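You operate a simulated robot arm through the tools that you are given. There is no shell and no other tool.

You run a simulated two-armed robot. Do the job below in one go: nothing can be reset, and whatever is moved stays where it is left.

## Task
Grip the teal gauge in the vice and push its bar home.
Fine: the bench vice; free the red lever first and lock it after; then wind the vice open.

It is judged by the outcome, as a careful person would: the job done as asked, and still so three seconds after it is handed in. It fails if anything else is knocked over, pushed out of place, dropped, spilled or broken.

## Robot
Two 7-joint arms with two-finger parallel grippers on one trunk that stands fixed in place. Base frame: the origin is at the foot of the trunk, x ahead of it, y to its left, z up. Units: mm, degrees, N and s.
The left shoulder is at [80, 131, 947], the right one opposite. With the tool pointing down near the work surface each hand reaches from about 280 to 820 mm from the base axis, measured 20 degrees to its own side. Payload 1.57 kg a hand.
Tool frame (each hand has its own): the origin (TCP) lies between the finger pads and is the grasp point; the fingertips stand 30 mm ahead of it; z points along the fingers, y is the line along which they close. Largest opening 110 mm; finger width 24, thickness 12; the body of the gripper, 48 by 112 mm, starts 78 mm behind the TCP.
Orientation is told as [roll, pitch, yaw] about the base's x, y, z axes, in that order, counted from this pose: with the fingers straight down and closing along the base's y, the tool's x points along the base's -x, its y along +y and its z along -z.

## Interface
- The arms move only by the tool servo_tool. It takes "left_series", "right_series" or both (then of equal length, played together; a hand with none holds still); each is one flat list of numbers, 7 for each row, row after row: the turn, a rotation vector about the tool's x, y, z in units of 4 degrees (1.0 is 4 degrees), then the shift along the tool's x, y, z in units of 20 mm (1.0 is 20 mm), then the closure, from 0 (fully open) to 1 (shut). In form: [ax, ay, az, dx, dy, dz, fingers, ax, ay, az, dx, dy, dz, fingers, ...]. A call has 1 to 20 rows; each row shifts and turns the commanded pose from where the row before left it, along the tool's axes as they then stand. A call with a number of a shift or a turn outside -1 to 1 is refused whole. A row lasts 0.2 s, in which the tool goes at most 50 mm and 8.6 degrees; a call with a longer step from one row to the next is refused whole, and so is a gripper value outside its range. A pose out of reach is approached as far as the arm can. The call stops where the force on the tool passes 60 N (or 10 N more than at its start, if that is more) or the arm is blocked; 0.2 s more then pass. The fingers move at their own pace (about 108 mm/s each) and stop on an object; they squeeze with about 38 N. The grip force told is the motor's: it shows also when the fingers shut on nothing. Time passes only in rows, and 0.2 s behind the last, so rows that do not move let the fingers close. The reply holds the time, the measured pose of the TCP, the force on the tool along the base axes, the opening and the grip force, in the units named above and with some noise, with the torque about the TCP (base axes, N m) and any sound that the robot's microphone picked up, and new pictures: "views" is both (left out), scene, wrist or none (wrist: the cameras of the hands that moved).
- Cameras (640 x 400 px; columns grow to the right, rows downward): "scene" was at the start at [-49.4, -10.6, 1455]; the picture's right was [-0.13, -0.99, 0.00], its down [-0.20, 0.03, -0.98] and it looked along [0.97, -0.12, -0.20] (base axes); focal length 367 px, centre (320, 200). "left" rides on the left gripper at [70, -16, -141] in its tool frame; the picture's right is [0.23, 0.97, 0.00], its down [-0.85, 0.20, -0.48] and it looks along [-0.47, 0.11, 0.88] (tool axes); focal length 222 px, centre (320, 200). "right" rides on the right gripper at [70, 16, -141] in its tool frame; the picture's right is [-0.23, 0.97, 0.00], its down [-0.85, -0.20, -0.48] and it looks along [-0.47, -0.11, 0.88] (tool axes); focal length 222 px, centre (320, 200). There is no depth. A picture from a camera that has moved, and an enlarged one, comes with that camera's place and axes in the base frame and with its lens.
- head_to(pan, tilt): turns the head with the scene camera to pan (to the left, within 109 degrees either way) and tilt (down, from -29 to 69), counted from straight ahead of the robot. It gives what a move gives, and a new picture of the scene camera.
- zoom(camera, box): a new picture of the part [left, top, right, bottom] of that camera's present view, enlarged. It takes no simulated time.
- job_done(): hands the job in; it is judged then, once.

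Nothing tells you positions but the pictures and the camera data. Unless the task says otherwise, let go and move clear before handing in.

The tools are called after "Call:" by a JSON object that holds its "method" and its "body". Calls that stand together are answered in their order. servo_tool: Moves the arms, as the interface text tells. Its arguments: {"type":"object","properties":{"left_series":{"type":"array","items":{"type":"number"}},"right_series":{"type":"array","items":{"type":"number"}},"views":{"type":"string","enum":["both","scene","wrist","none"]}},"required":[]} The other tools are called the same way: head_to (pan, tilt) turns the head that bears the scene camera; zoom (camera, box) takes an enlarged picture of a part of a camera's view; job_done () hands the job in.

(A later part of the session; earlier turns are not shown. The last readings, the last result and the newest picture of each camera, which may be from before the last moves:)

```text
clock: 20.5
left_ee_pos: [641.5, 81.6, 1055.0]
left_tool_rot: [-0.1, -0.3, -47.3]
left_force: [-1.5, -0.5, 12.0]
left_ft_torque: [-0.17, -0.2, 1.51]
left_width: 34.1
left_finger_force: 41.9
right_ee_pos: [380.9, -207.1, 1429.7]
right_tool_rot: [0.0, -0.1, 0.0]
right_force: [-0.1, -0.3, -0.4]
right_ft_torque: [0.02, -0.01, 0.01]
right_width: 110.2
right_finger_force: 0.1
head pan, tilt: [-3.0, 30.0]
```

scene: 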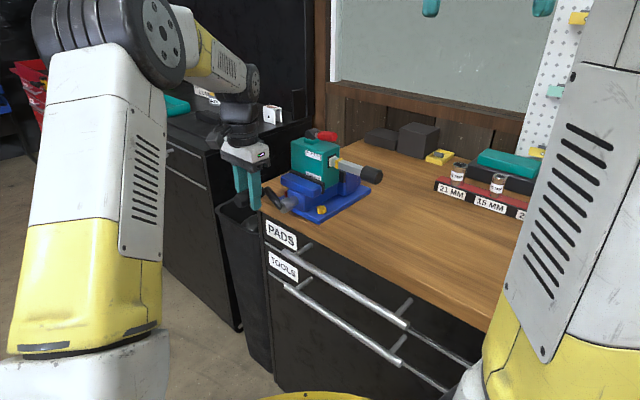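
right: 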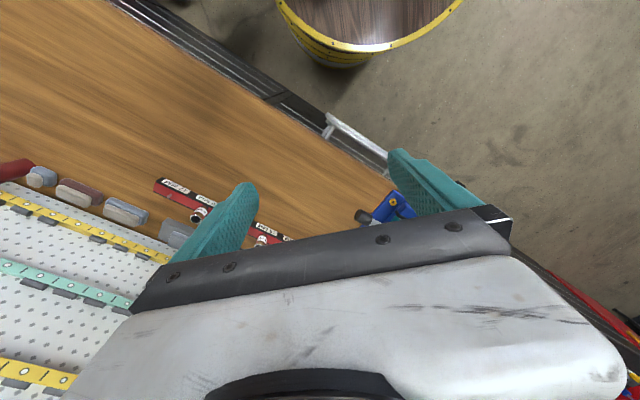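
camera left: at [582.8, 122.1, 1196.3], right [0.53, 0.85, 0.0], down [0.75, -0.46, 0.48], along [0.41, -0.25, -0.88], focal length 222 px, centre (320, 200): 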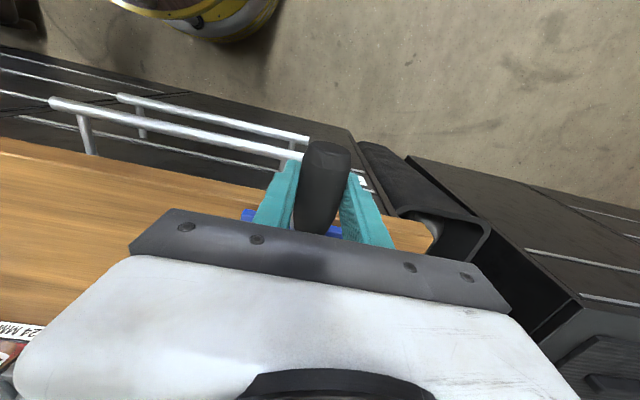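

The torque shows I overshot the yaw by about 1.5°. I'll turn that back and continue the crank another half turn in 10° steps.

Call:
{"method": "servo_tool", "body": {"left_series": [0, 0, -0.37, 0, 0, -0.03, 1, 0, 0, 0, 0, -0.504, 0.044, 1, 0, 0, 0, 0, -0.488, 0.131, 1, 0, 0, 0, 0, -0.458, 0.214, 1, 0, 0, 0, 0, -0.414, 0.29, 1, 0, 0, 0, 0, -0.357, 0.357, 1, 0, 0, 0, 0, -0.29, 0.414, 1, 0, 0, 0, 0, -0.214, 0.458, 1, 0, 0, 0, 0, -0.131, 0.488, 1, 0, 0, 0, 0, -0.044, 0.504, 1, 0, 0, 0, 0, 0, 0, 1], "views": "wrist"}}

Call:
{"method": "zoom", "body": {"camera": "scene", "box": [280, 150, 376, 210]}}

Call:
{"method": "zoom", "body": {"camera": "scene", "box": [210, 150, 306, 210]}}

```text
clock: 22.9
left_ee_pos: [599.0, 39.4, 998.9]
left_tool_rot: [-0.4, 0.0, -45.8]
left_force: [1.7, -35.5, -1.7]
left_ft_torque: [-0.14, 0.0, 1.03]
left_width: 33.4
left_finger_force: 41.4
right_ee_pos: [381.1, -206.8, 1429.2]
right_tool_rot: [0.1, -0.1, 0.0]
right_force: [0.3, 0.3, -0.5]
right_ft_torque: [-0.02, -0.01, -0.03]
right_width: 110.3
right_finger_force: 0.2
head pan, tilt: [-3.0, 30.0]
camera left: at [539.3, 78.5, 1139.0], right [0.54, 0.84, 0.0], down [0.74, -0.47, 0.48], along [0.4, -0.26, -0.88], focal length 222 px, centre (320, 200)
```

left: 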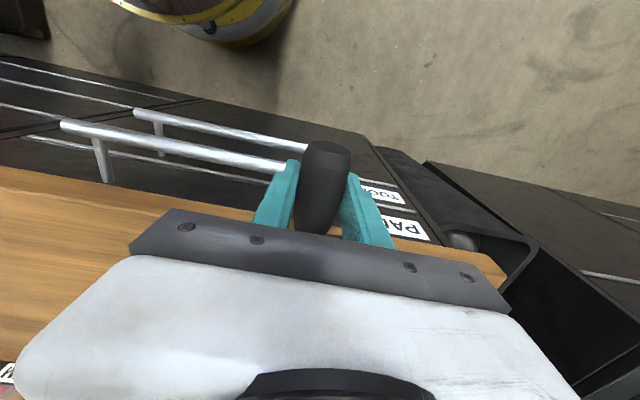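

```text
6.67 times, centred on (328, 180) of scene
camera zoom: at [-51.4, -5.2, 1425.1], right [-0.05, -1.0, 0.0], down [-0.5, 0.03, -0.87], along [0.86, -0.04, -0.5], focal length 2446 px, centre (267, 333)
```

zoom: 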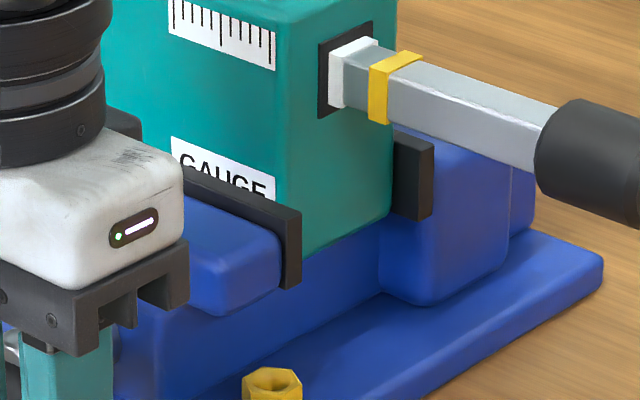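

```text
6.67 times, centred on (258, 180) of scene
camera zoom: at [-51.4, -5.2, 1425.1], right [-0.05, -1.0, 0.0], down [-0.5, 0.03, -0.87], along [0.86, -0.04, -0.5], focal length 2446 px, centre (733, 333)
```

zoom: 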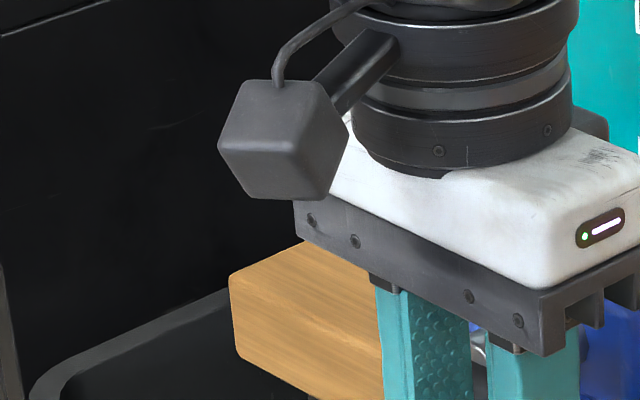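

Half a turn is done. The handle wants to sit about 3 mm further out in radius and 3.5 mm inward axially. I'll correct both and carry on down through the bottom of the circle.

Call:
{"method": "servo_tool", "body": {"left_series": [0, 0, 0, -0.17, -0.13, 0, 1, 0, 0, 0, 0, 0.045, 0.516, 1, 0, 0, 0, 0, 0.134, 0.501, 1, 0, 0, 0, 0, 0.219, 0.47, 1, 0, 0, 0, 0, 0.298, 0.425, 1, 0, 0, 0, 0, 0.367, 0.367, 1, 0, 0, 0, 0, 0.425, 0.298, 1, 0, 0, 0, 0, 0.47, 0.219, 1, 0, 0, 0, 0, 0.501, 0.134, 1, 0, 0, 0, 0, 0.516, 0.045, 1, 0, 0, 0, 0, 0, 0, 1], "views": "wrist"}}

Call:
{"method": "zoom", "body": {"camera": "scene", "box": [280, 150, 376, 210]}}

Call:
{"method": "zoom", "body": {"camera": "scene", "box": [210, 150, 306, 210]}}

```text
clock: 25.3
left_ee_pos: [642.0, 82.5, 933.4]
left_tool_rot: [-0.2, 0.3, -45.4]
left_force: [-6.8, 8.6, -37.1]
left_ft_torque: [0.11, 0.15, 0.98]
left_width: 33.2
left_finger_force: 41.5
right_ee_pos: [383.9, -205.0, 1428.9]
right_tool_rot: [-0.2, -0.1, 0.1]
right_force: [0.2, 0.8, -0.7]
right_ft_torque: [0.02, 0.0, 0.0]
right_width: 110.1
right_finger_force: 0.1
head pan, tilt: [-3.0, 30.0]
camera left: at [583.1, 121.3, 1076.7], right [0.54, 0.84, 0.0], down [0.74, -0.47, 0.47], along [0.4, -0.25, -0.88], focal length 222 px, centre (320, 200)
```

left: 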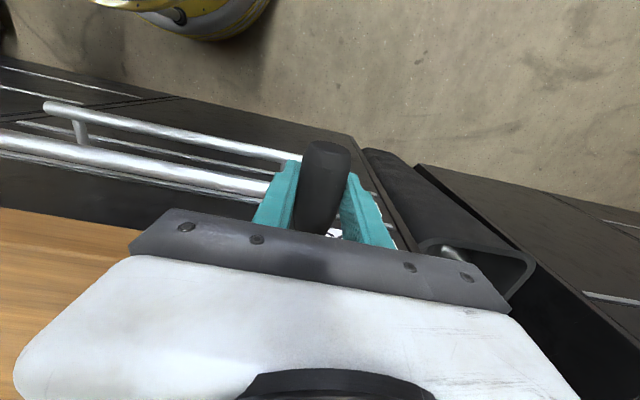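

```text
6.67 times, centred on (328, 180) of scene
camera zoom: at [-50.4, -3.0, 1425.1], right [-0.05, -1.0, 0.0], down [-0.5, 0.03, -0.87], along [0.86, -0.04, -0.5], focal length 2446 px, centre (267, 333)
```

zoom: 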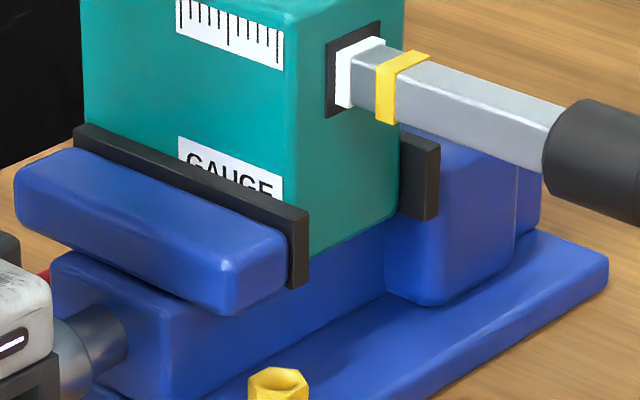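

```text
6.67 times, centred on (258, 180) of scene
camera zoom: at [-50.4, -3.0, 1425.1], right [-0.05, -1.0, 0.0], down [-0.5, 0.03, -0.87], along [0.86, -0.04, -0.5], focal length 2446 px, centre (733, 333)
```

zoom: 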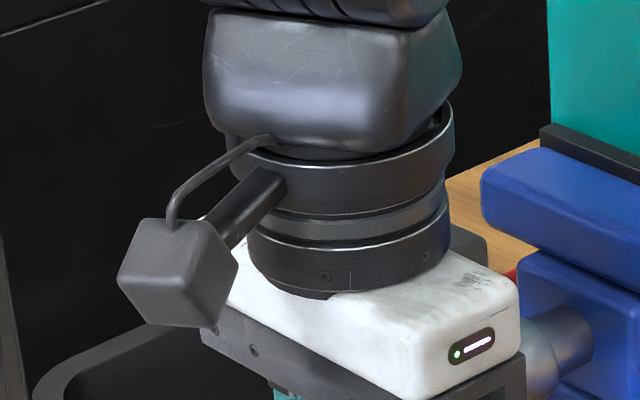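

The jaw is now pushing the gauge back toward the rear jaw, with roughly 10 mm travel per turn, and the crank itself stays put axially. The true crank radius is nearer 62 mm, so I'll continue with that from the bottom back to the start side.

Call:
{"method": "servo_tool", "body": {"left_series": [0, 0, 0, 0.05, 0, 0.2, 1, 0, 0, 0, 0, 0.522, -0.047, 1, 0, 0, 0, 0, 0.506, -0.14, 1, 0, 0, 0, 0, 0.475, -0.228, 1, 0, 0, 0, 0, 0.43, -0.31, 1, 0, 0, 0, 0, 0.37, -0.382, 1, 0, 0, 0, 0, 0.3, -0.443, 1, 0, 0, 0, 0, 0.221, -0.49, 1, 0, 0, 0, 0, 0.136, -0.522, 1, 0, 0, 0, 0, 0.046, -0.538, 1, 0, 0, 0, 0, 0, 0, 1], "views": "none"}}

Call:
{"method": "zoom", "body": {"camera": "scene", "box": [280, 150, 376, 210]}}

Call:
{"method": "zoom", "body": {"camera": "scene", "box": [210, 150, 306, 210]}}

```text
clock: 27.7
left_ee_pos: [684.5, 123.0, 995.8]
left_tool_rot: [-0.1, 0.2, -45.7]
left_force: [-29.0, 9.6, -3.6]
left_ft_torque: [0.31, 0.4, 0.81]
left_width: 33.3
left_finger_force: 41.2
right_ee_pos: [380.5, -204.1, 1429.6]
right_tool_rot: [-0.1, -0.2, 0.1]
right_force: [-0.1, 0.1, 0.1]
right_ft_torque: [0.0, 0.01, 0.0]
right_width: 110.1
right_finger_force: 0.1
head pan, tilt: [-3.0, 30.0]
```

```text
6.67 times, centred on (328, 180) of scene
camera zoom: at [-52.5, -3.1, 1425.1], right [-0.05, -1.0, 0.0], down [-0.5, 0.03, -0.87], along [0.87, -0.05, -0.5], focal length 2446 px, centre (267, 333)
```

zoom: 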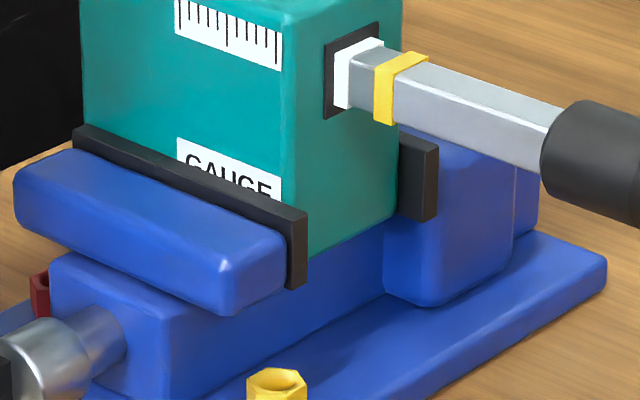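

```text
6.67 times, centred on (258, 180) of scene
camera zoom: at [-52.5, -3.1, 1425.1], right [-0.05, -1.0, 0.0], down [-0.5, 0.03, -0.87], along [0.87, -0.05, -0.5], focal length 2446 px, centre (733, 333)
```

zoom: 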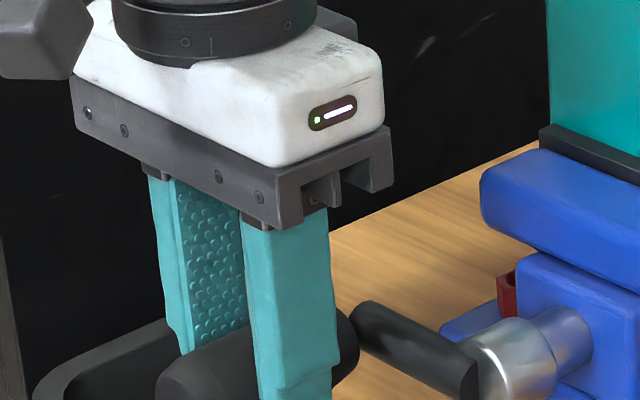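

One full turn is done and the gauge has been carried back against the rear jaw, but the crank still turns easily. I'll trim the axial offset and keep tightening through another quarter.

Call:
{"method": "servo_tool", "body": {"left_series": [0, 0, 0, 0.15, -0.06, 0, 1, 0, 0, 0, 0, -0.046, -0.529, 1, 0, 0, 0, 0, -0.138, -0.514, 1, 0, 0, 0, 0, -0.225, -0.482, 1, 0, 0, 0, 0, -0.305, -0.436, 1, 0, 0, 0, 0, -0.376, -0.376, 1, 0, 0, 0, 0, -0.436, -0.305, 1, 0, 0, 0, 0, -0.482, -0.225, 1, 0, 0, 0, 0, -0.514, -0.138, 1, 0, 0, 0, 0, -0.529, -0.046, 1, 0, 0, 0, 0, 0, 0, 1], "views": "none"}}

Call:
{"method": "zoom", "body": {"camera": "scene", "box": [280, 150, 376, 210]}}

Call:
{"method": "zoom", "body": {"camera": "scene", "box": [210, 150, 306, 210]}}

```text
clock: 30.1
left_ee_pos: [640.0, 79.5, 1055.6]
left_tool_rot: [-0.1, -0.1, -45.8]
left_force: [21.1, -16.5, -29.3]
left_ft_torque: [-0.22, -0.19, 1.09]
left_width: 33.5
left_finger_force: 41.3
right_ee_pos: [382.7, -204.9, 1427.3]
right_tool_rot: [0.0, 0.0, 0.0]
right_force: [0.2, -0.3, 0.5]
right_ft_torque: [-0.02, 0.03, 0.02]
right_width: 110.0
right_finger_force: 0.1
head pan, tilt: [-3.0, 30.0]
```

```text
6.67 times, centred on (328, 180) of scene
camera zoom: at [-49.4, -4.3, 1425.2], right [-0.05, -1.0, 0.0], down [-0.5, 0.03, -0.87], along [0.86, -0.04, -0.5], focal length 2446 px, centre (267, 333)
```

zoom: 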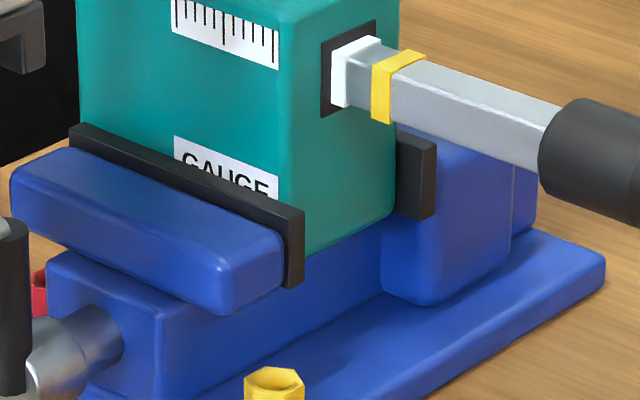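

```text
6.67 times, centred on (258, 180) of scene
camera zoom: at [-49.4, -4.3, 1425.2], right [-0.05, -1.0, 0.0], down [-0.5, 0.03, -0.87], along [0.86, -0.04, -0.5], focal length 2446 px, centre (733, 333)
```

zoom: 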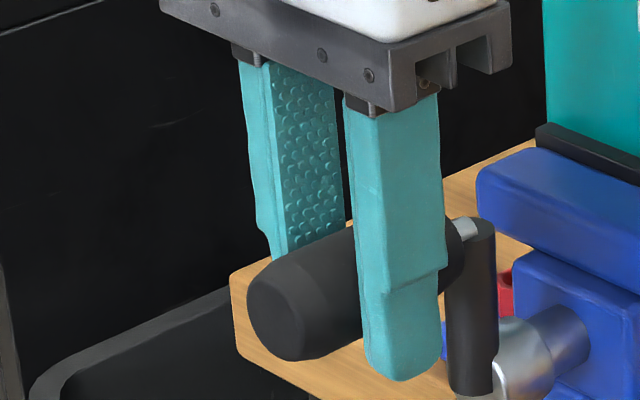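

The jaw hasn't visibly moved in the last half turn, so it is probably bearing on the gauge and the thread gives little torque back. I'll zero the side forces here first, then read the true resistance.

Call:
{"method": "servo_tool", "body": {"left_series": [0, 0, 0, -0.16, 0, 0.17, 1, 0, 0, 0, 0, 0, 0, 1], "views": "none"}}

Call:
{"method": "servo_tool", "body": {"left_series": [0, 0, 0, 0, -0.529, 0.046, 1, 0, 0, 0, 0, -0.514, 0.138, 1, 0, 0, 0, 0, -0.482, 0.225, 1, 0, 0, 0, 0, -0.436, 0.305, 1, 0, 0, 0, 0, 0, 0, 1], "views": "none"}}

Call:
{"method": "zoom", "body": {"camera": "scene", "box": [280, 150, 376, 210]}}

Call:
{"method": "zoom", "body": {"camera": "scene", "box": [300, 155, 348, 185]}}

```text
clock: 30.7
left_ee_pos: [640.2, 80.0, 1056.2]
left_tool_rot: [0.1, -0.1, -45.6]
left_force: [2.5, -5.6, 13.1]
left_ft_torque: [0.29, 0.28, 0.84]
left_width: 33.2
left_finger_force: 40.7
right_ee_pos: [381.4, -205.5, 1429.5]
right_tool_rot: [0.0, -0.1, 0.0]
right_force: [-0.4, -0.1, 1.1]
right_ft_torque: [0.02, 0.01, -0.03]
right_width: 110.3
right_finger_force: 0.1
head pan, tilt: [-3.0, 30.0]
```

```text
clock: 31.9
left_ee_pos: [610.4, 50.4, 1037.8]
left_tool_rot: [-0.1, 0.1, -45.8]
left_force: [0.2, -10.2, 5.7]
left_ft_torque: [-0.38, -0.35, 1.08]
left_width: 33.3
left_finger_force: 41.4
right_ee_pos: [381.1, -205.8, 1429.3]
right_tool_rot: [0.0, -0.2, 0.1]
right_force: [-0.5, 0.5, -0.8]
right_ft_torque: [-0.02, -0.01, 0.01]
right_width: 109.9
right_finger_force: 0.0
head pan, tilt: [-3.0, 30.0]
```

```text
6.67 times, centred on (328, 180) of scene
camera zoom: at [-51.6, -4.1, 1425.1], right [-0.05, -1.0, 0.0], down [-0.5, 0.03, -0.87], along [0.86, -0.05, -0.5], focal length 2446 px, centre (267, 333)
```

zoom: 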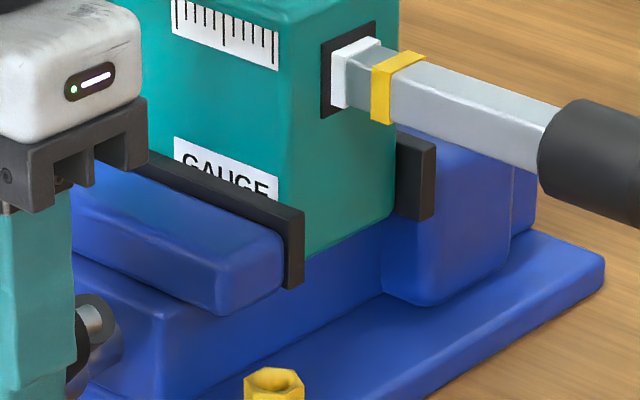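

```text
13.33 times, centred on (324, 170) of scene
camera zoom: at [-51.6, -4.1, 1425.1], right [-0.05, -1.0, 0.0], down [-0.5, 0.03, -0.87], along [0.86, -0.05, -0.5], focal length 4893 px, centre (267, 600)
```

zoom: 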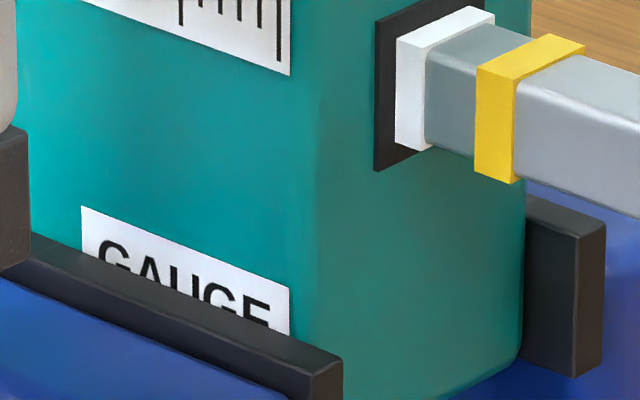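

The rear jaw plate is tight against the gauge and the front plate covers the label edge, but there is still little crank resistance. I'll tighten on to the far side at 180° to be sure it is firmly gripped, watching for any rise in force.

Call:
{"method": "servo_tool", "body": {"left_series": [0, 0, 0, -0.04, -0.376, 0.376, 1, 0, 0, 0, 0, -0.305, 0.436, 1, 0, 0, 0, 0, -0.225, 0.482, 1, 0, 0, 0, 0, -0.138, 0.514, 1, 0, 0, 0, 0, -0.046, 0.529, 1, 0, 0, 0, 0, 0, 0, 1], "views": "none"}}

Call:
{"method": "zoom", "body": {"camera": "scene", "box": [280, 150, 376, 210]}}

```text
clock: 33.3
left_ee_pos: [598.4, 38.7, 991.9]
left_tool_rot: [-0.1, 0.0, -45.5]
left_force: [15.3, 11.4, -0.8]
left_ft_torque: [-0.13, -0.32, 1.18]
left_width: 33.3
left_finger_force: 40.9
right_ee_pos: [382.9, -205.2, 1428.4]
right_tool_rot: [0.0, -0.1, 0.1]
right_force: [-0.8, -0.6, 0.7]
right_ft_torque: [0.02, -0.01, 0.0]
right_width: 109.9
right_finger_force: 0.1
head pan, tilt: [-3.0, 30.0]
```

```text
6.67 times, centred on (328, 180) of scene
camera zoom: at [-50.7, -3.0, 1425.1], right [-0.05, -1.0, 0.0], down [-0.5, 0.03, -0.87], along [0.86, -0.04, -0.5], focal length 2446 px, centre (267, 333)
```

zoom: 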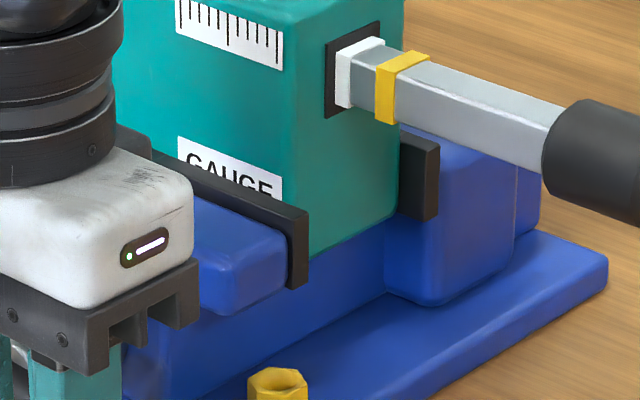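

The gauge no longer moves, and both jaw plates bear on it with about 3/4 turn of extra tightening. I'll let go of the crank here, rise straight up and back the left hand off along the axis.

Call:
{"method": "servo_tool", "body": {"left_series": [0, 0, 0, 0, 0, 0, 0.5, 0, 0, 0, 0, 0, 0, 0, 0, 0, 0, 0, 0, 0, 0, 0, 0, 0, 0, 0, -1, 0, 0, 0, 0, 0, 0, -1, 0, 0, 0, 0, 0, 0, -1, 0, 0, 0, 0, 0, 0, -1, 0, 0, 0, 0, 0, 0, -1, 0, 0, 0, 0, 0, 0, -1, 0, 0, 0, 0, 0, 0, -1, 0, 0, 0, 0, 0, 0, -1, 0, 0, 0, 0, 0, 0, -1, 0, 0, 0, 0, 0, 0, -1, 0, 0, 0, 0, 1, 0, 0, 0, 0, 0, 0, 1, 0, 0, 0, 0, 0, 0, 1, 0, 0, 0, 0, 0, 0, 1, 0, 0, 0, 0, 0, 0, 1, 0, 0, 0, 0, 0, 0, 1, 0, 0, 0], "views": "both"}}

Call:
{"method": "zoom", "body": {"camera": "scene", "box": [220, 115, 400, 228]}}

Call:
{"method": "zoom", "body": {"camera": "scene", "box": [280, 150, 376, 210]}}

```text
clock: 37.3
left_ee_pos: [515.0, 120.6, 1192.5]
left_tool_rot: [0.0, 0.0, -45.8]
left_force: [0.5, 0.1, -0.3]
left_ft_torque: [0.01, 0.01, 0.01]
left_width: 109.9
left_finger_force: 0.1
right_ee_pos: [381.0, -207.0, 1429.5]
right_tool_rot: [0.0, -0.1, -0.1]
right_force: [0.6, -0.5, -0.5]
right_ft_torque: [-0.01, 0.02, -0.02]
right_width: 109.9
right_finger_force: 0.1
head pan, tilt: [-3.0, 30.0]
camera left: at [454.6, 159.9, 1332.3], right [0.54, 0.84, 0.0], down [0.74, -0.47, 0.48], along [0.4, -0.26, -0.88], focal length 222 px, centre (320, 200)
```

scene: 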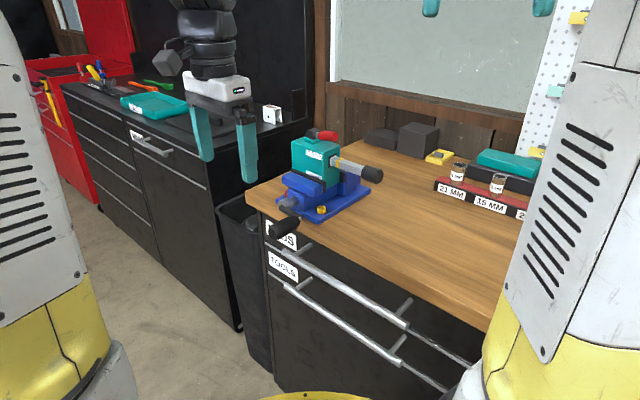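
left: 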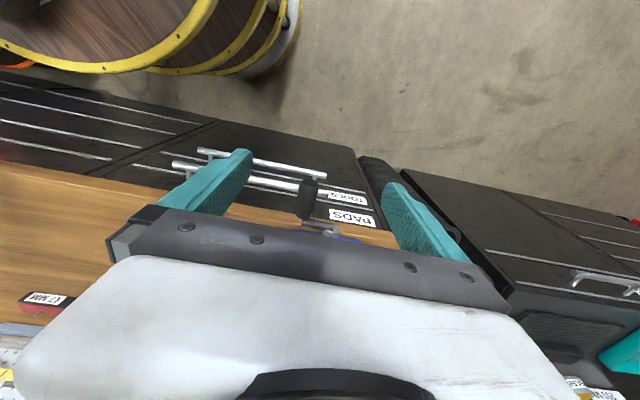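

```text
3.54 times, centred on (310, 172) of scene
camera zoom: at [-51.3, -3.7, 1425.1], right [-0.05, -1.0, 0.0], down [-0.5, 0.03, -0.87], along [0.86, -0.04, -0.5], focal length 1299 px, centre (355, 301)
```

zoom: 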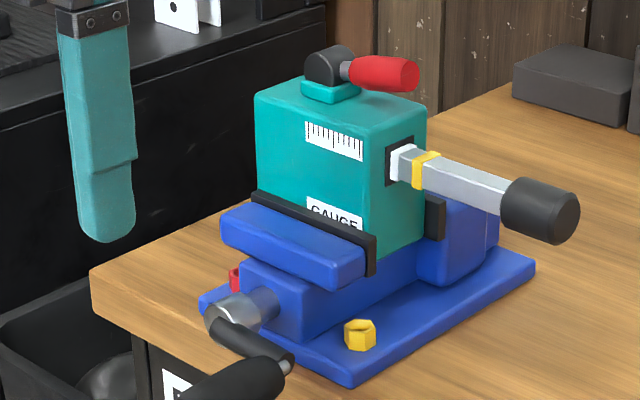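

```text
6.67 times, centred on (328, 180) of scene
camera zoom: at [-51.3, -3.7, 1425.1], right [-0.05, -1.0, 0.0], down [-0.5, 0.03, -0.87], along [0.86, -0.04, -0.5], focal length 2446 px, centre (267, 333)
```

zoom: 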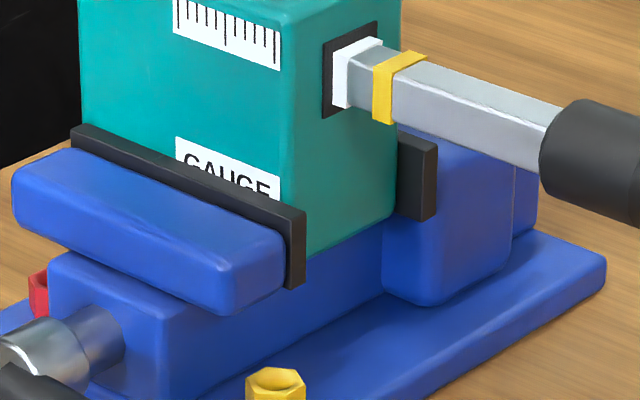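

The vice holds and the crank has stayed where I left it. Next I'll use the right hand for the red lever: yaw it 45°, lower it, and begin tilting its fingers forward, clear of everything.

Call:
{"method": "servo_tool", "body": {"right_series": [0, 0, -0.9375, 0, 0, 0.5, 0, 0, 0, -0.9375, 0, 0, 0.5, 0, 0, 0, -0.9375, 0, 0, 0.5, 0, 0, 0, -0.9375, 0, 0, 0.5, 0, 0, 0, -0.9375, 0, 0, 0.5, 0, 0, 0, -0.9375, 0, 0, 0.5, 0, 0, 0, -0.9375, 0, 0, 0.5, 0, 0, 0, -0.9375, 0, 0, 0.5, 0, 0, 0, -0.9375, 0, 0, 0.5, 0, 0, 0, -0.9375, 0, 0, 0.5, 0, 0, 0, -0.9375, 0, 0, 0.5, 0, 0, 0, -0.9375, 0, 0, 0.5, 0, 0, -0.9375, 0, 0, 0, 0, 0, 0, -0.9375, 0, 0, 0, 0, 0, 0, -0.9375, 0, 0, 0, 0, 0, 0, -0.9375, 0, 0, 0, 0, 0], "views": "both"}}

```text
clock: 40.7
left_ee_pos: [514.9, 120.4, 1191.9]
left_tool_rot: [0.0, 0.0, -45.7]
left_force: [-0.4, -0.5, 0.6]
left_ft_torque: [0.0, 0.02, 0.0]
left_width: 110.1
left_finger_force: 0.1
right_ee_pos: [383.0, -206.3, 1309.0]
right_tool_rot: [0.0, -15.1, 45.1]
right_force: [0.0, -0.3, 0.7]
right_ft_torque: [-0.03, 0.0, -0.01]
right_width: 110.2
right_finger_force: 0.1
head pan, tilt: [-3.0, 30.0]
camera right: at [298.5, -268.8, 1426.3], right [-0.53, 0.84, 0.06], down [0.64, 0.36, 0.68], along [0.56, 0.4, -0.73], focal length 222 px, centre (320, 200)
```

scene: 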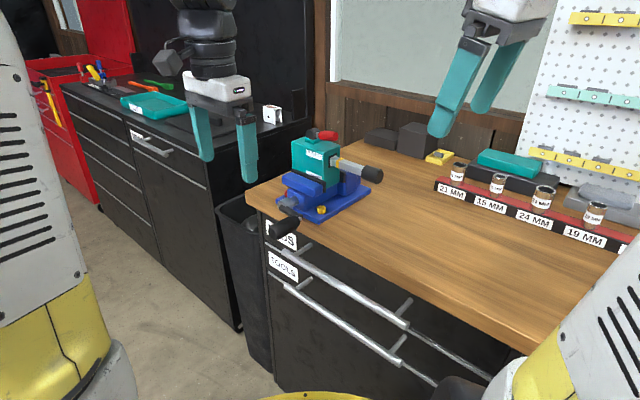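
right: 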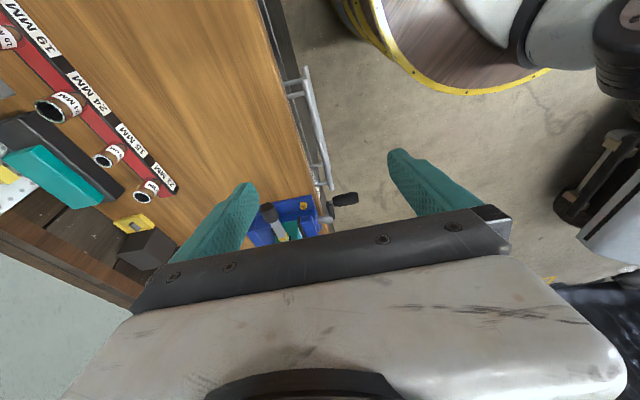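

The tilt goes the right way and the TCP stays put. I'll finish the tilt to 45° and move most of the way to a standoff about 80 mm back from the lever.

Call:
{"method": "servo_tool", "body": {"right_series": [0, -0.9375, 0, 0, 0, 0, 0, 0, -0.9375, 0, 0, 0, 0, 0, 0, -0.9375, 0, 0, 0, 0, 0, 0, -0.9375, 0, 0, 0, 0, 0, 0, -0.9375, 0, 0, 0, 0, 0, 0, -0.9375, 0, 0, 0, 0, 0, 0, -0.9375, 0, 0, 0, 0, 0, 0, -0.9375, 0, 0, 0, 0, 0, 0, 0, 0, -0.421, -0.507, 0.935, 0, 0, 0, 0, -0.421, -0.507, 0.935, 0, 0, 0, 0, -0.421, -0.507, 0.935, 0, 0, 0, 0, -0.421, -0.507, 0.935, 0, 0, 0, 0, -0.421, -0.507, 0.935, 0, 0, 0, 0, -0.421, -0.507, 0.935, 0, 0, 0, 0, -0.421, -0.507, 0.935, 0, 0, 0, 0, -0.421, -0.507, 0.935, 0, 0, 0, 0, -0.421, -0.507, 0.935, 0, 0, 0, 0, -0.421, -0.507, 0.935, 0, 0, 0, 0, -0.421, -0.507, 0.935, 0], "views": "both"}}

Call:
{"method": "zoom", "body": {"camera": "right", "box": [220, 100, 420, 225]}}

```text
clock: 44.7
left_ee_pos: [515.3, 121.0, 1192.4]
left_tool_rot: [0.0, -0.1, -45.6]
left_force: [-0.6, 0.9, -0.2]
left_ft_torque: [0.0, -0.03, -0.06]
left_width: 109.9
left_finger_force: 0.0
right_ee_pos: [608.8, -136.1, 1230.4]
right_tool_rot: [-0.1, -45.0, 45.1]
right_force: [0.1, 0.0, 0.5]
right_ft_torque: [-0.01, -0.02, -0.04]
right_width: 109.9
right_finger_force: 0.1
head pan, tilt: [-3.0, 30.0]
camera right: at [492.4, -231.4, 1279.4], right [-0.58, 0.8, 0.16], down [0.33, 0.05, 0.94], along [0.75, 0.6, -0.29], focal length 222 px, centre (320, 200)
```

scene: 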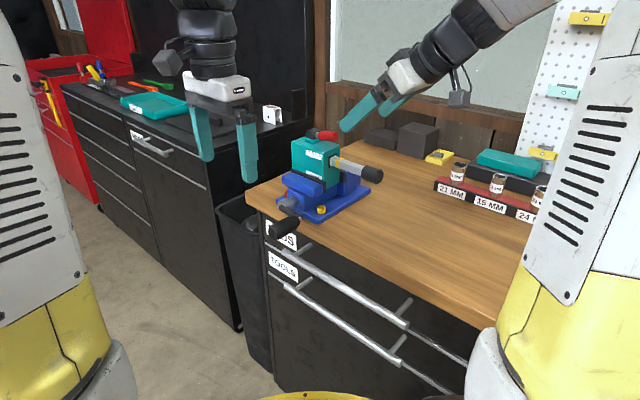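
right: 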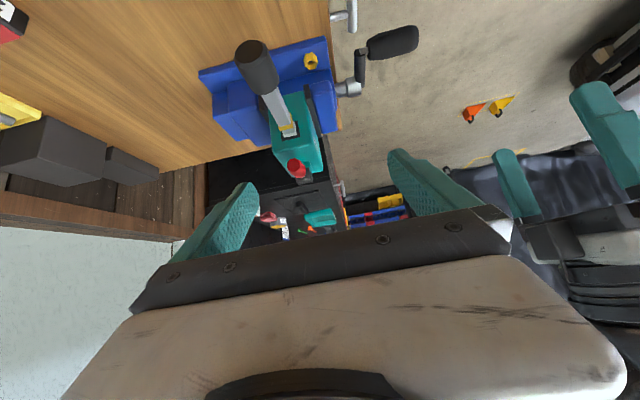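

```text
3.20 times, centred on (320, 162) of right
camera zoom: at [492.4, -231.4, 1279.4], right [-0.58, 0.8, 0.16], down [0.33, 0.05, 0.94], along [0.75, 0.6, -0.29], focal length 711 px, centre (320, 320)
```

zoom: 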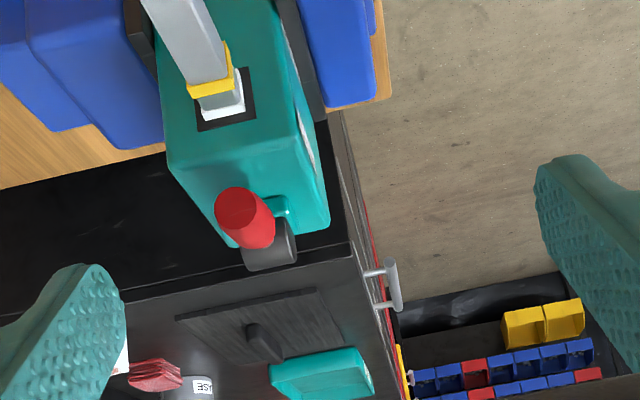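

I see the lever from its tip end, with the hand on line. I'll close in to the standoff and line up sideways before re-measuring.

Call:
{"method": "servo_tool", "body": {"right_series": [0, 0, 0, -0.447, -0.53, 0.99, 0, 0, 0, 0, -0.447, -0.53, 0.99, 0, 0, 0, 0, -0.447, -0.53, 0.99, 0, 0, 0, 0, -0.447, -0.53, 0.99, 0, 0, 0, 0, 0, 0, 0, 0], "views": "both"}}

Call:
{"method": "zoom", "body": {"camera": "right", "box": [220, 100, 420, 225]}}

Call:
{"method": "zoom", "body": {"camera": "scene", "box": [280, 80, 400, 155]}}

```text
clock: 45.9
left_ee_pos: [514.2, 120.4, 1191.9]
left_tool_rot: [0.0, 0.0, -45.6]
left_force: [0.2, 0.8, -0.5]
left_ft_torque: [0.02, -0.05, 0.03]
left_width: 110.0
left_finger_force: 0.0
right_ee_pos: [695.7, -109.1, 1198.9]
right_tool_rot: [-0.2, -45.2, 45.1]
right_force: [0.1, -0.2, 0.0]
right_ft_torque: [0.0, -0.03, 0.01]
right_width: 110.0
right_finger_force: 0.1
head pan, tilt: [-3.0, 30.0]
camera right: at [579.7, -203.0, 1248.6], right [-0.58, 0.8, 0.16], down [0.33, 0.05, 0.94], along [0.75, 0.6, -0.29], focal length 222 px, centre (320, 200)
```

scene: 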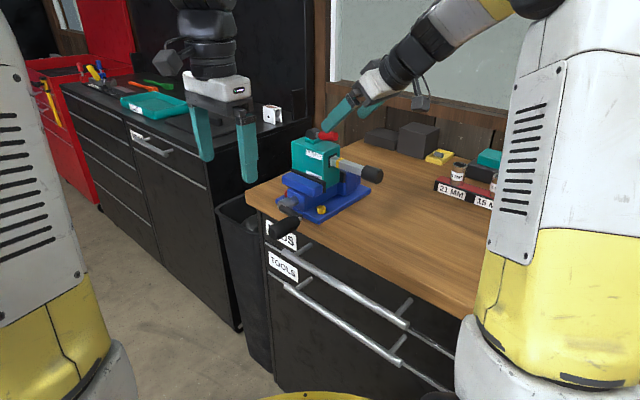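
right: 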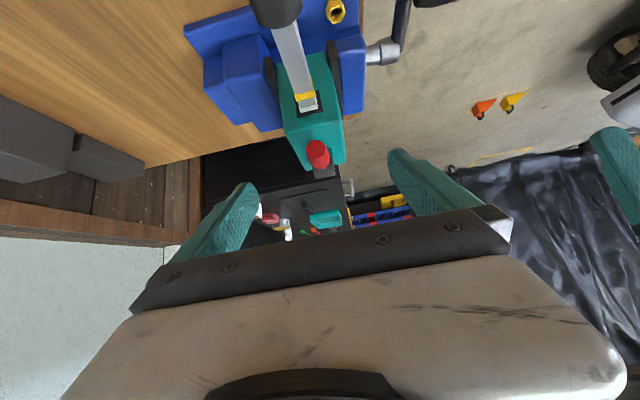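

```text
3.20 times, centred on (320, 162) of right
camera zoom: at [579.7, -203.0, 1248.6], right [-0.58, 0.8, 0.16], down [0.33, 0.05, 0.94], along [0.75, 0.6, -0.29], focal length 711 px, centre (320, 320)
```

zoom: 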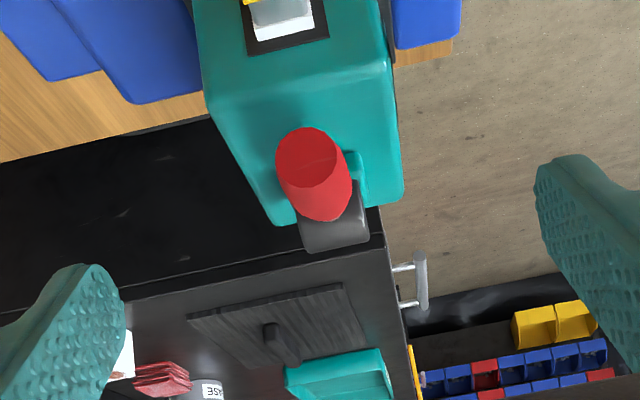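

```text
5.33 times, centred on (340, 118) of scene
camera zoom: at [-51.4, -3.6, 1425.1], right [-0.05, -1.0, 0.0], down [-0.5, 0.03, -0.87], along [0.86, -0.04, -0.5], focal length 1957 px, centre (213, 640)
```

zoom: 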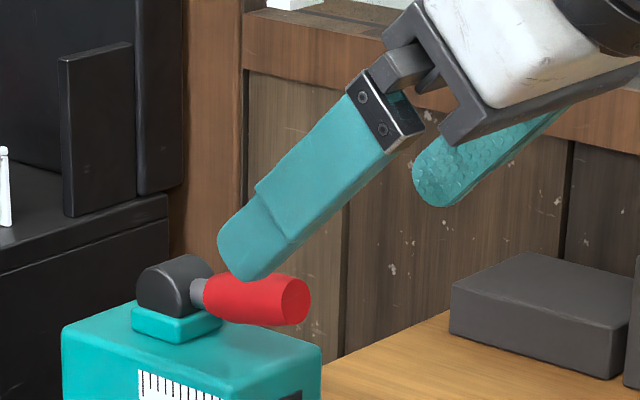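

The lever lies within 2 mm of the hand's centre plane. I'll move in along the fingers about 77 mm so they straddle the red handle, keeping the tips just above the gauge's top.

Call:
{"method": "servo_tool", "body": {"right_series": [0, 0, 0, -0.046, -0.025, 0.966, 0, 0, 0, 0, -0.046, -0.025, 0.966, 0, 0, 0, 0, -0.046, -0.025, 0.966, 0, 0, 0, 0, -0.046, -0.025, 0.966, 0, 0, 0, 0, 0, 0, 0, 0], "views": "both"}}

Call:
{"method": "zoom", "body": {"camera": "right", "box": [220, 80, 420, 205]}}

Call:
{"method": "zoom", "body": {"camera": "scene", "box": [280, 90, 400, 165]}}

```text
clock: 47.1
left_ee_pos: [514.5, 119.9, 1191.7]
left_tool_rot: [0.1, 0.0, -45.7]
left_force: [-0.2, 0.3, -0.5]
left_ft_torque: [0.0, 0.01, 0.03]
left_width: 110.1
left_finger_force: 0.0
right_ee_pos: [740.5, -68.3, 1147.4]
right_tool_rot: [-0.2, -45.0, 45.2]
right_force: [0.5, -0.6, 0.8]
right_ft_torque: [-0.04, 0.01, 0.03]
right_width: 110.0
right_finger_force: 0.1
head pan, tilt: [-3.0, 30.0]
camera right: at [624.5, -164.2, 1197.3], right [-0.58, 0.8, 0.16], down [0.33, 0.05, 0.94], along [0.75, 0.6, -0.29], focal length 222 px, centre (320, 200)
```

scene: 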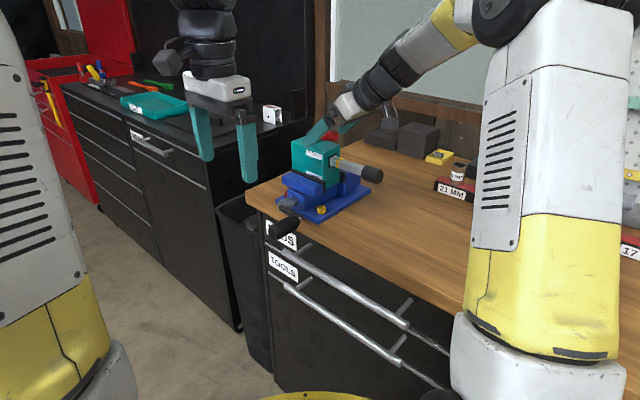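
right: 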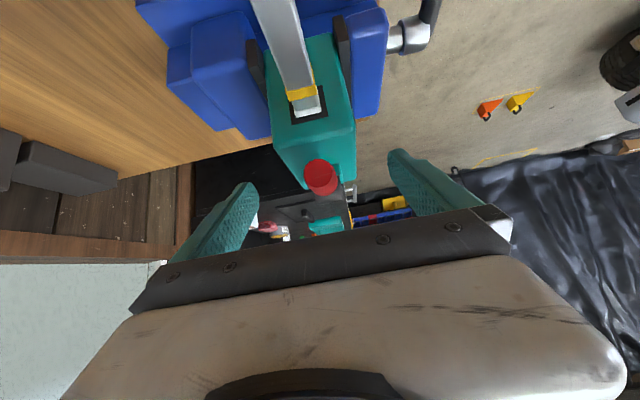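

```text
3.20 times, centred on (320, 142) of right
camera zoom: at [624.5, -164.2, 1197.3], right [-0.58, 0.8, 0.16], down [0.33, 0.05, 0.94], along [0.75, 0.6, -0.29], focal length 711 px, centre (320, 384)
```

zoom: 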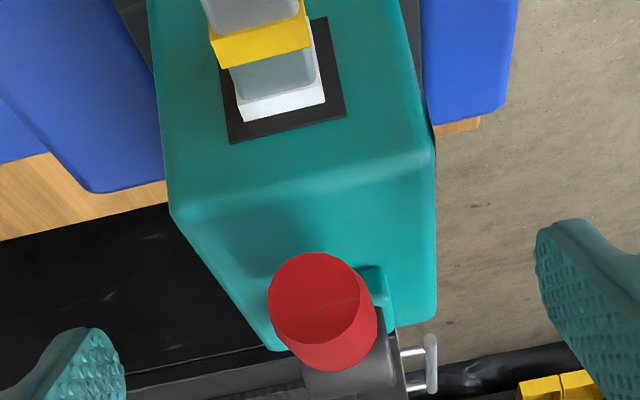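

```text
5.33 times, centred on (340, 128) of scene
camera zoom: at [-51.4, -3.6, 1425.1], right [-0.05, -1.0, 0.0], down [-0.5, 0.03, -0.87], along [0.86, -0.04, -0.5], focal length 1957 px, centre (213, 587)
```

zoom: 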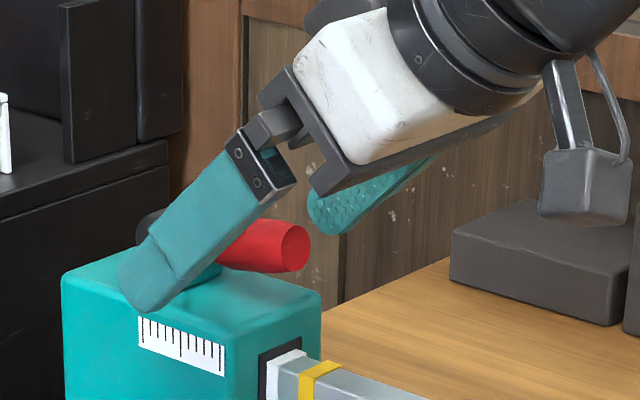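

The fingers straddle the red handle and are centred on it. I'll back off 6 mm toward the handle's tip for leverage and close on it.

Call:
{"method": "servo_tool", "body": {"right_series": [0, 0, 0, 0.21, 0, -0.21, 0, 0, 0, 0, 0, 0, 0, 0.6, 0, 0, 0, 0, 0, 0, 1, 0, 0, 0, 0, 0, 0, 1, 0, 0, 0, 0, 0, 0, 1], "views": "both"}}

Call:
{"method": "zoom", "body": {"camera": "right", "box": [220, 80, 420, 205]}}

Call:
{"method": "zoom", "body": {"camera": "scene", "box": [280, 90, 400, 165]}}

```text
clock: 48.3
left_ee_pos: [514.0, 120.3, 1190.1]
left_tool_rot: [0.0, 0.0, -45.7]
left_force: [0.1, -1.3, -0.5]
left_ft_torque: [-0.01, 0.01, -0.01]
left_width: 109.8
left_finger_force: 0.0
right_ee_pos: [734.3, -72.5, 1148.3]
right_tool_rot: [0.0, -45.0, 45.3]
right_force: [-8.9, 4.2, -0.2]
right_ft_torque: [0.04, 0.21, -0.01]
right_width: 22.9
right_finger_force: 35.1
head pan, tilt: [-3.0, 30.0]
camera right: at [618.7, -166.9, 1197.4], right [-0.58, 0.8, 0.16], down [0.33, 0.05, 0.94], along [0.75, 0.6, -0.29], focal length 222 px, centre (320, 200)
```

scene: 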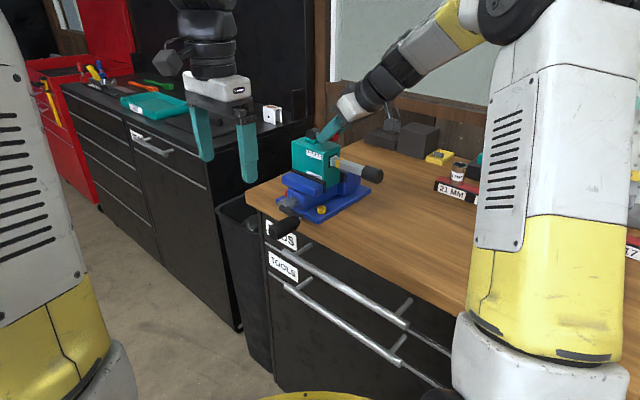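
right: 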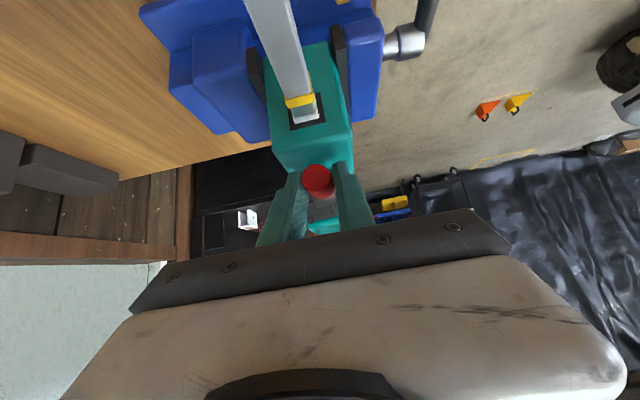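

```text
3.20 times, centred on (320, 142) of right
camera zoom: at [618.7, -166.9, 1197.4], right [-0.58, 0.8, 0.16], down [0.33, 0.05, 0.94], along [0.75, 0.6, -0.29], focal length 711 px, centre (320, 384)
```

zoom: 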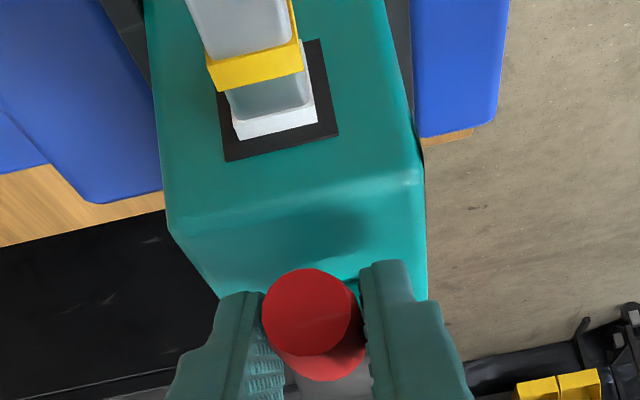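

```text
5.33 times, centred on (340, 128) of scene
camera zoom: at [-51.9, -3.3, 1425.1], right [-0.05, -1.0, 0.0], down [-0.5, 0.03, -0.87], along [0.86, -0.04, -0.5], focal length 1957 px, centre (213, 587)
```

zoom: 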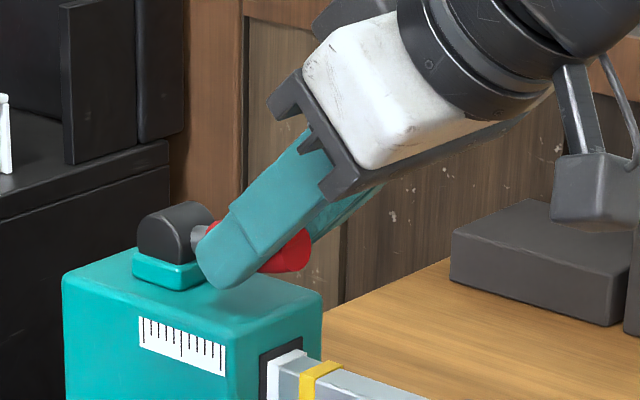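

The lever is gripped, 23 mm wide. I'll lift it along its arc for the first 30° and check forces.

Call:
{"method": "servo_tool", "body": {"right_series": [0, 0, 0, -0.392, 0, -0.209, 1, 0, 0, 0, -0.423, 0, -0.137, 1, 0, 0, 0, -0.44, 0, -0.062, 1, 0, 0, 0, 0, 0, 0, 1], "views": "wrist"}}

Call:
{"method": "zoom", "body": {"camera": "scene", "box": [280, 90, 400, 165]}}

```text
clock: 49.3
left_ee_pos: [514.2, 118.9, 1192.0]
left_tool_rot: [-0.1, -0.1, -45.7]
left_force: [0.2, 0.1, 0.5]
left_ft_torque: [-0.01, -0.02, -0.03]
left_width: 110.2
left_finger_force: 0.1
right_ee_pos: [742.0, -65.8, 1169.1]
right_tool_rot: [0.0, -44.9, 45.1]
right_force: [-20.6, -5.8, -14.7]
right_ft_torque: [-0.91, 1.13, 0.15]
right_width: 22.6
right_finger_force: 35.7
head pan, tilt: [-3.0, 30.0]
camera right: at [625.6, -160.0, 1219.5], right [-0.58, 0.8, 0.16], down [0.33, 0.05, 0.94], along [0.75, 0.6, -0.29], focal length 222 px, centre (320, 200)
```

right: 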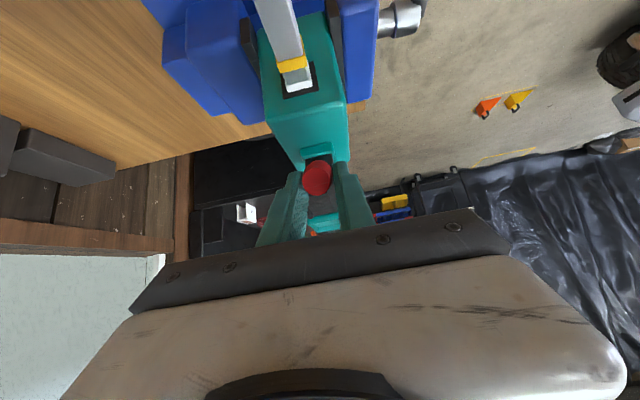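

```text
5.33 times, centred on (340, 128) of scene
camera zoom: at [-52.0, -4.0, 1425.1], right [-0.05, -1.0, 0.0], down [-0.5, 0.03, -0.87], along [0.86, -0.05, -0.5], focal length 1957 px, centre (213, 587)
```

zoom: 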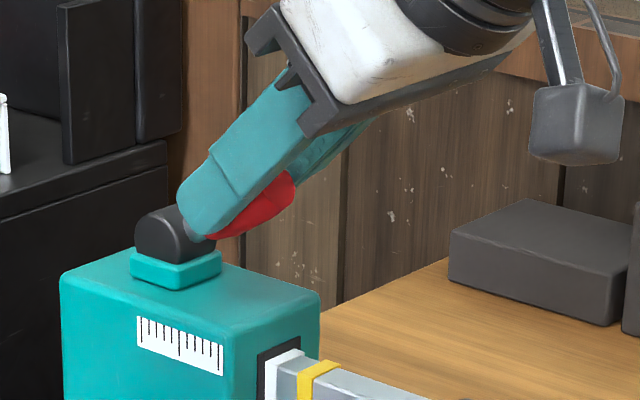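

The lever is swinging up cleanly with about 23 N resistance and little radial error. I'll continue to about 92°.

Call:
{"method": "servo_tool", "body": {"right_series": [0, 0, 0, -0.444, 0, 0.016, 1, 0, 0, 0, -0.435, 0, 0.093, 1, 0, 0, 0, -0.413, 0, 0.167, 1, 0, 0, 0, -0.377, 0, 0.235, 1, 0, 0, 0, -0.33, 0, 0.298, 1, 0, 0, 0, 0, 0, 0, 1], "views": "wrist"}}

Call:
{"method": "zoom", "body": {"camera": "scene", "box": [280, 90, 400, 165]}}

```text
clock: 50.7
left_ee_pos: [512.0, 120.3, 1190.9]
left_tool_rot: [0.1, 0.0, -45.8]
left_force: [0.3, 0.8, 0.0]
left_ft_torque: [0.01, 0.01, -0.01]
left_width: 110.0
left_finger_force: 0.1
right_ee_pos: [771.1, -36.2, 1191.6]
right_tool_rot: [-0.4, -45.4, 45.3]
right_force: [-15.1, -10.8, 22.9]
right_ft_torque: [-0.63, 0.66, -0.01]
right_width: 22.9
right_finger_force: 35.9
head pan, tilt: [-3.0, 30.0]
camera right: at [653.7, -130.8, 1240.3], right [-0.58, 0.8, 0.16], down [0.32, 0.05, 0.95], along [0.75, 0.6, -0.28], focal length 222 px, centre (320, 200)
```

right: 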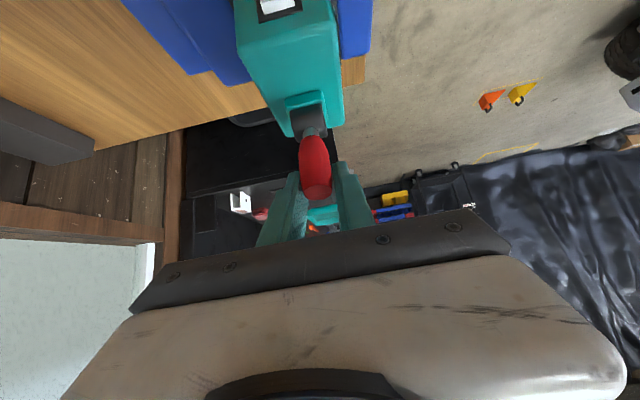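

```text
5.33 times, centred on (340, 128) of scene
camera zoom: at [-52.9, -4.0, 1425.0], right [-0.05, -1.0, 0.0], down [-0.5, 0.03, -0.87], along [0.87, -0.04, -0.5], focal length 1957 px, centre (213, 587)
```

zoom: 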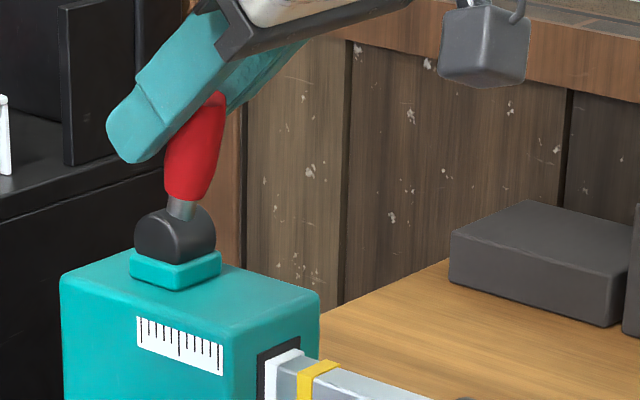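

The lever stands at roughly 75–80°. I'll carry it on past vertical in small steps and look for its stop.

Call:
{"method": "servo_tool", "body": {"right_series": [0, 0, 0, -0.4, 0, 0.2, 1, 0, 0, 0, -0.354, 0, 0.354, 1, 0, 0, 0, 0, 0, 0, 1], "views": "wrist"}}

Call:
{"method": "zoom", "body": {"camera": "scene", "box": [280, 90, 400, 165]}}

```text
clock: 51.5
left_ee_pos: [513.6, 119.3, 1192.3]
left_tool_rot: [0.0, -0.1, -45.6]
left_force: [0.2, -0.2, 0.6]
left_ft_torque: [0.0, 0.01, 0.03]
left_width: 109.9
left_finger_force: 0.0
right_ee_pos: [782.7, -23.4, 1191.1]
right_tool_rot: [-0.3, -45.2, 45.2]
right_force: [-18.6, -14.7, 17.1]
right_ft_torque: [-0.19, 0.18, -0.08]
right_width: 21.3
right_finger_force: 34.1
head pan, tilt: [-3.0, 30.0]
camera right: at [666.7, -117.7, 1239.9], right [-0.58, 0.8, 0.16], down [0.33, 0.05, 0.94], along [0.75, 0.59, -0.29], focal length 222 px, centre (320, 200)
```

right: 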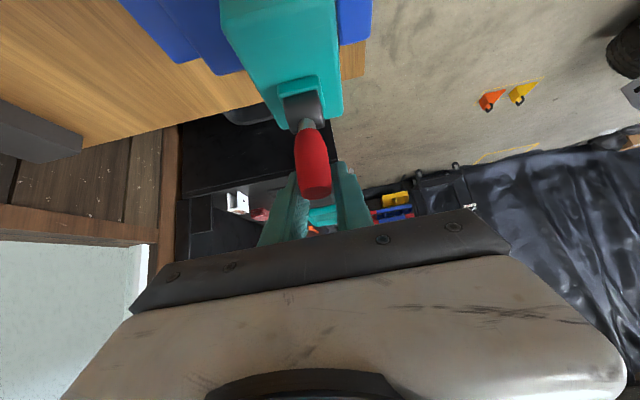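

```text
5.33 times, centred on (340, 128) of scene
camera zoom: at [-52.9, -4.3, 1425.0], right [-0.05, -1.0, 0.0], down [-0.5, 0.03, -0.87], along [0.87, -0.04, -0.5], focal length 1957 px, centre (213, 587)
```

zoom: 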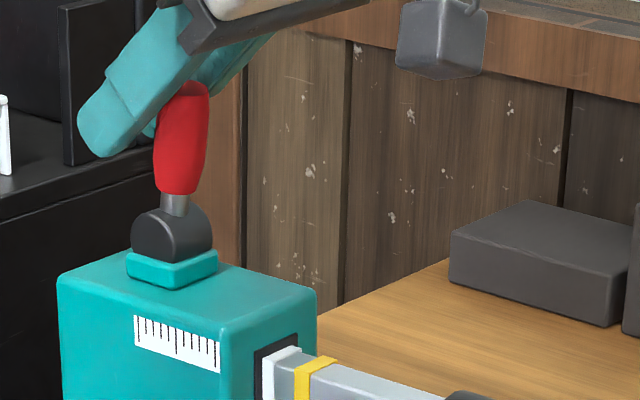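

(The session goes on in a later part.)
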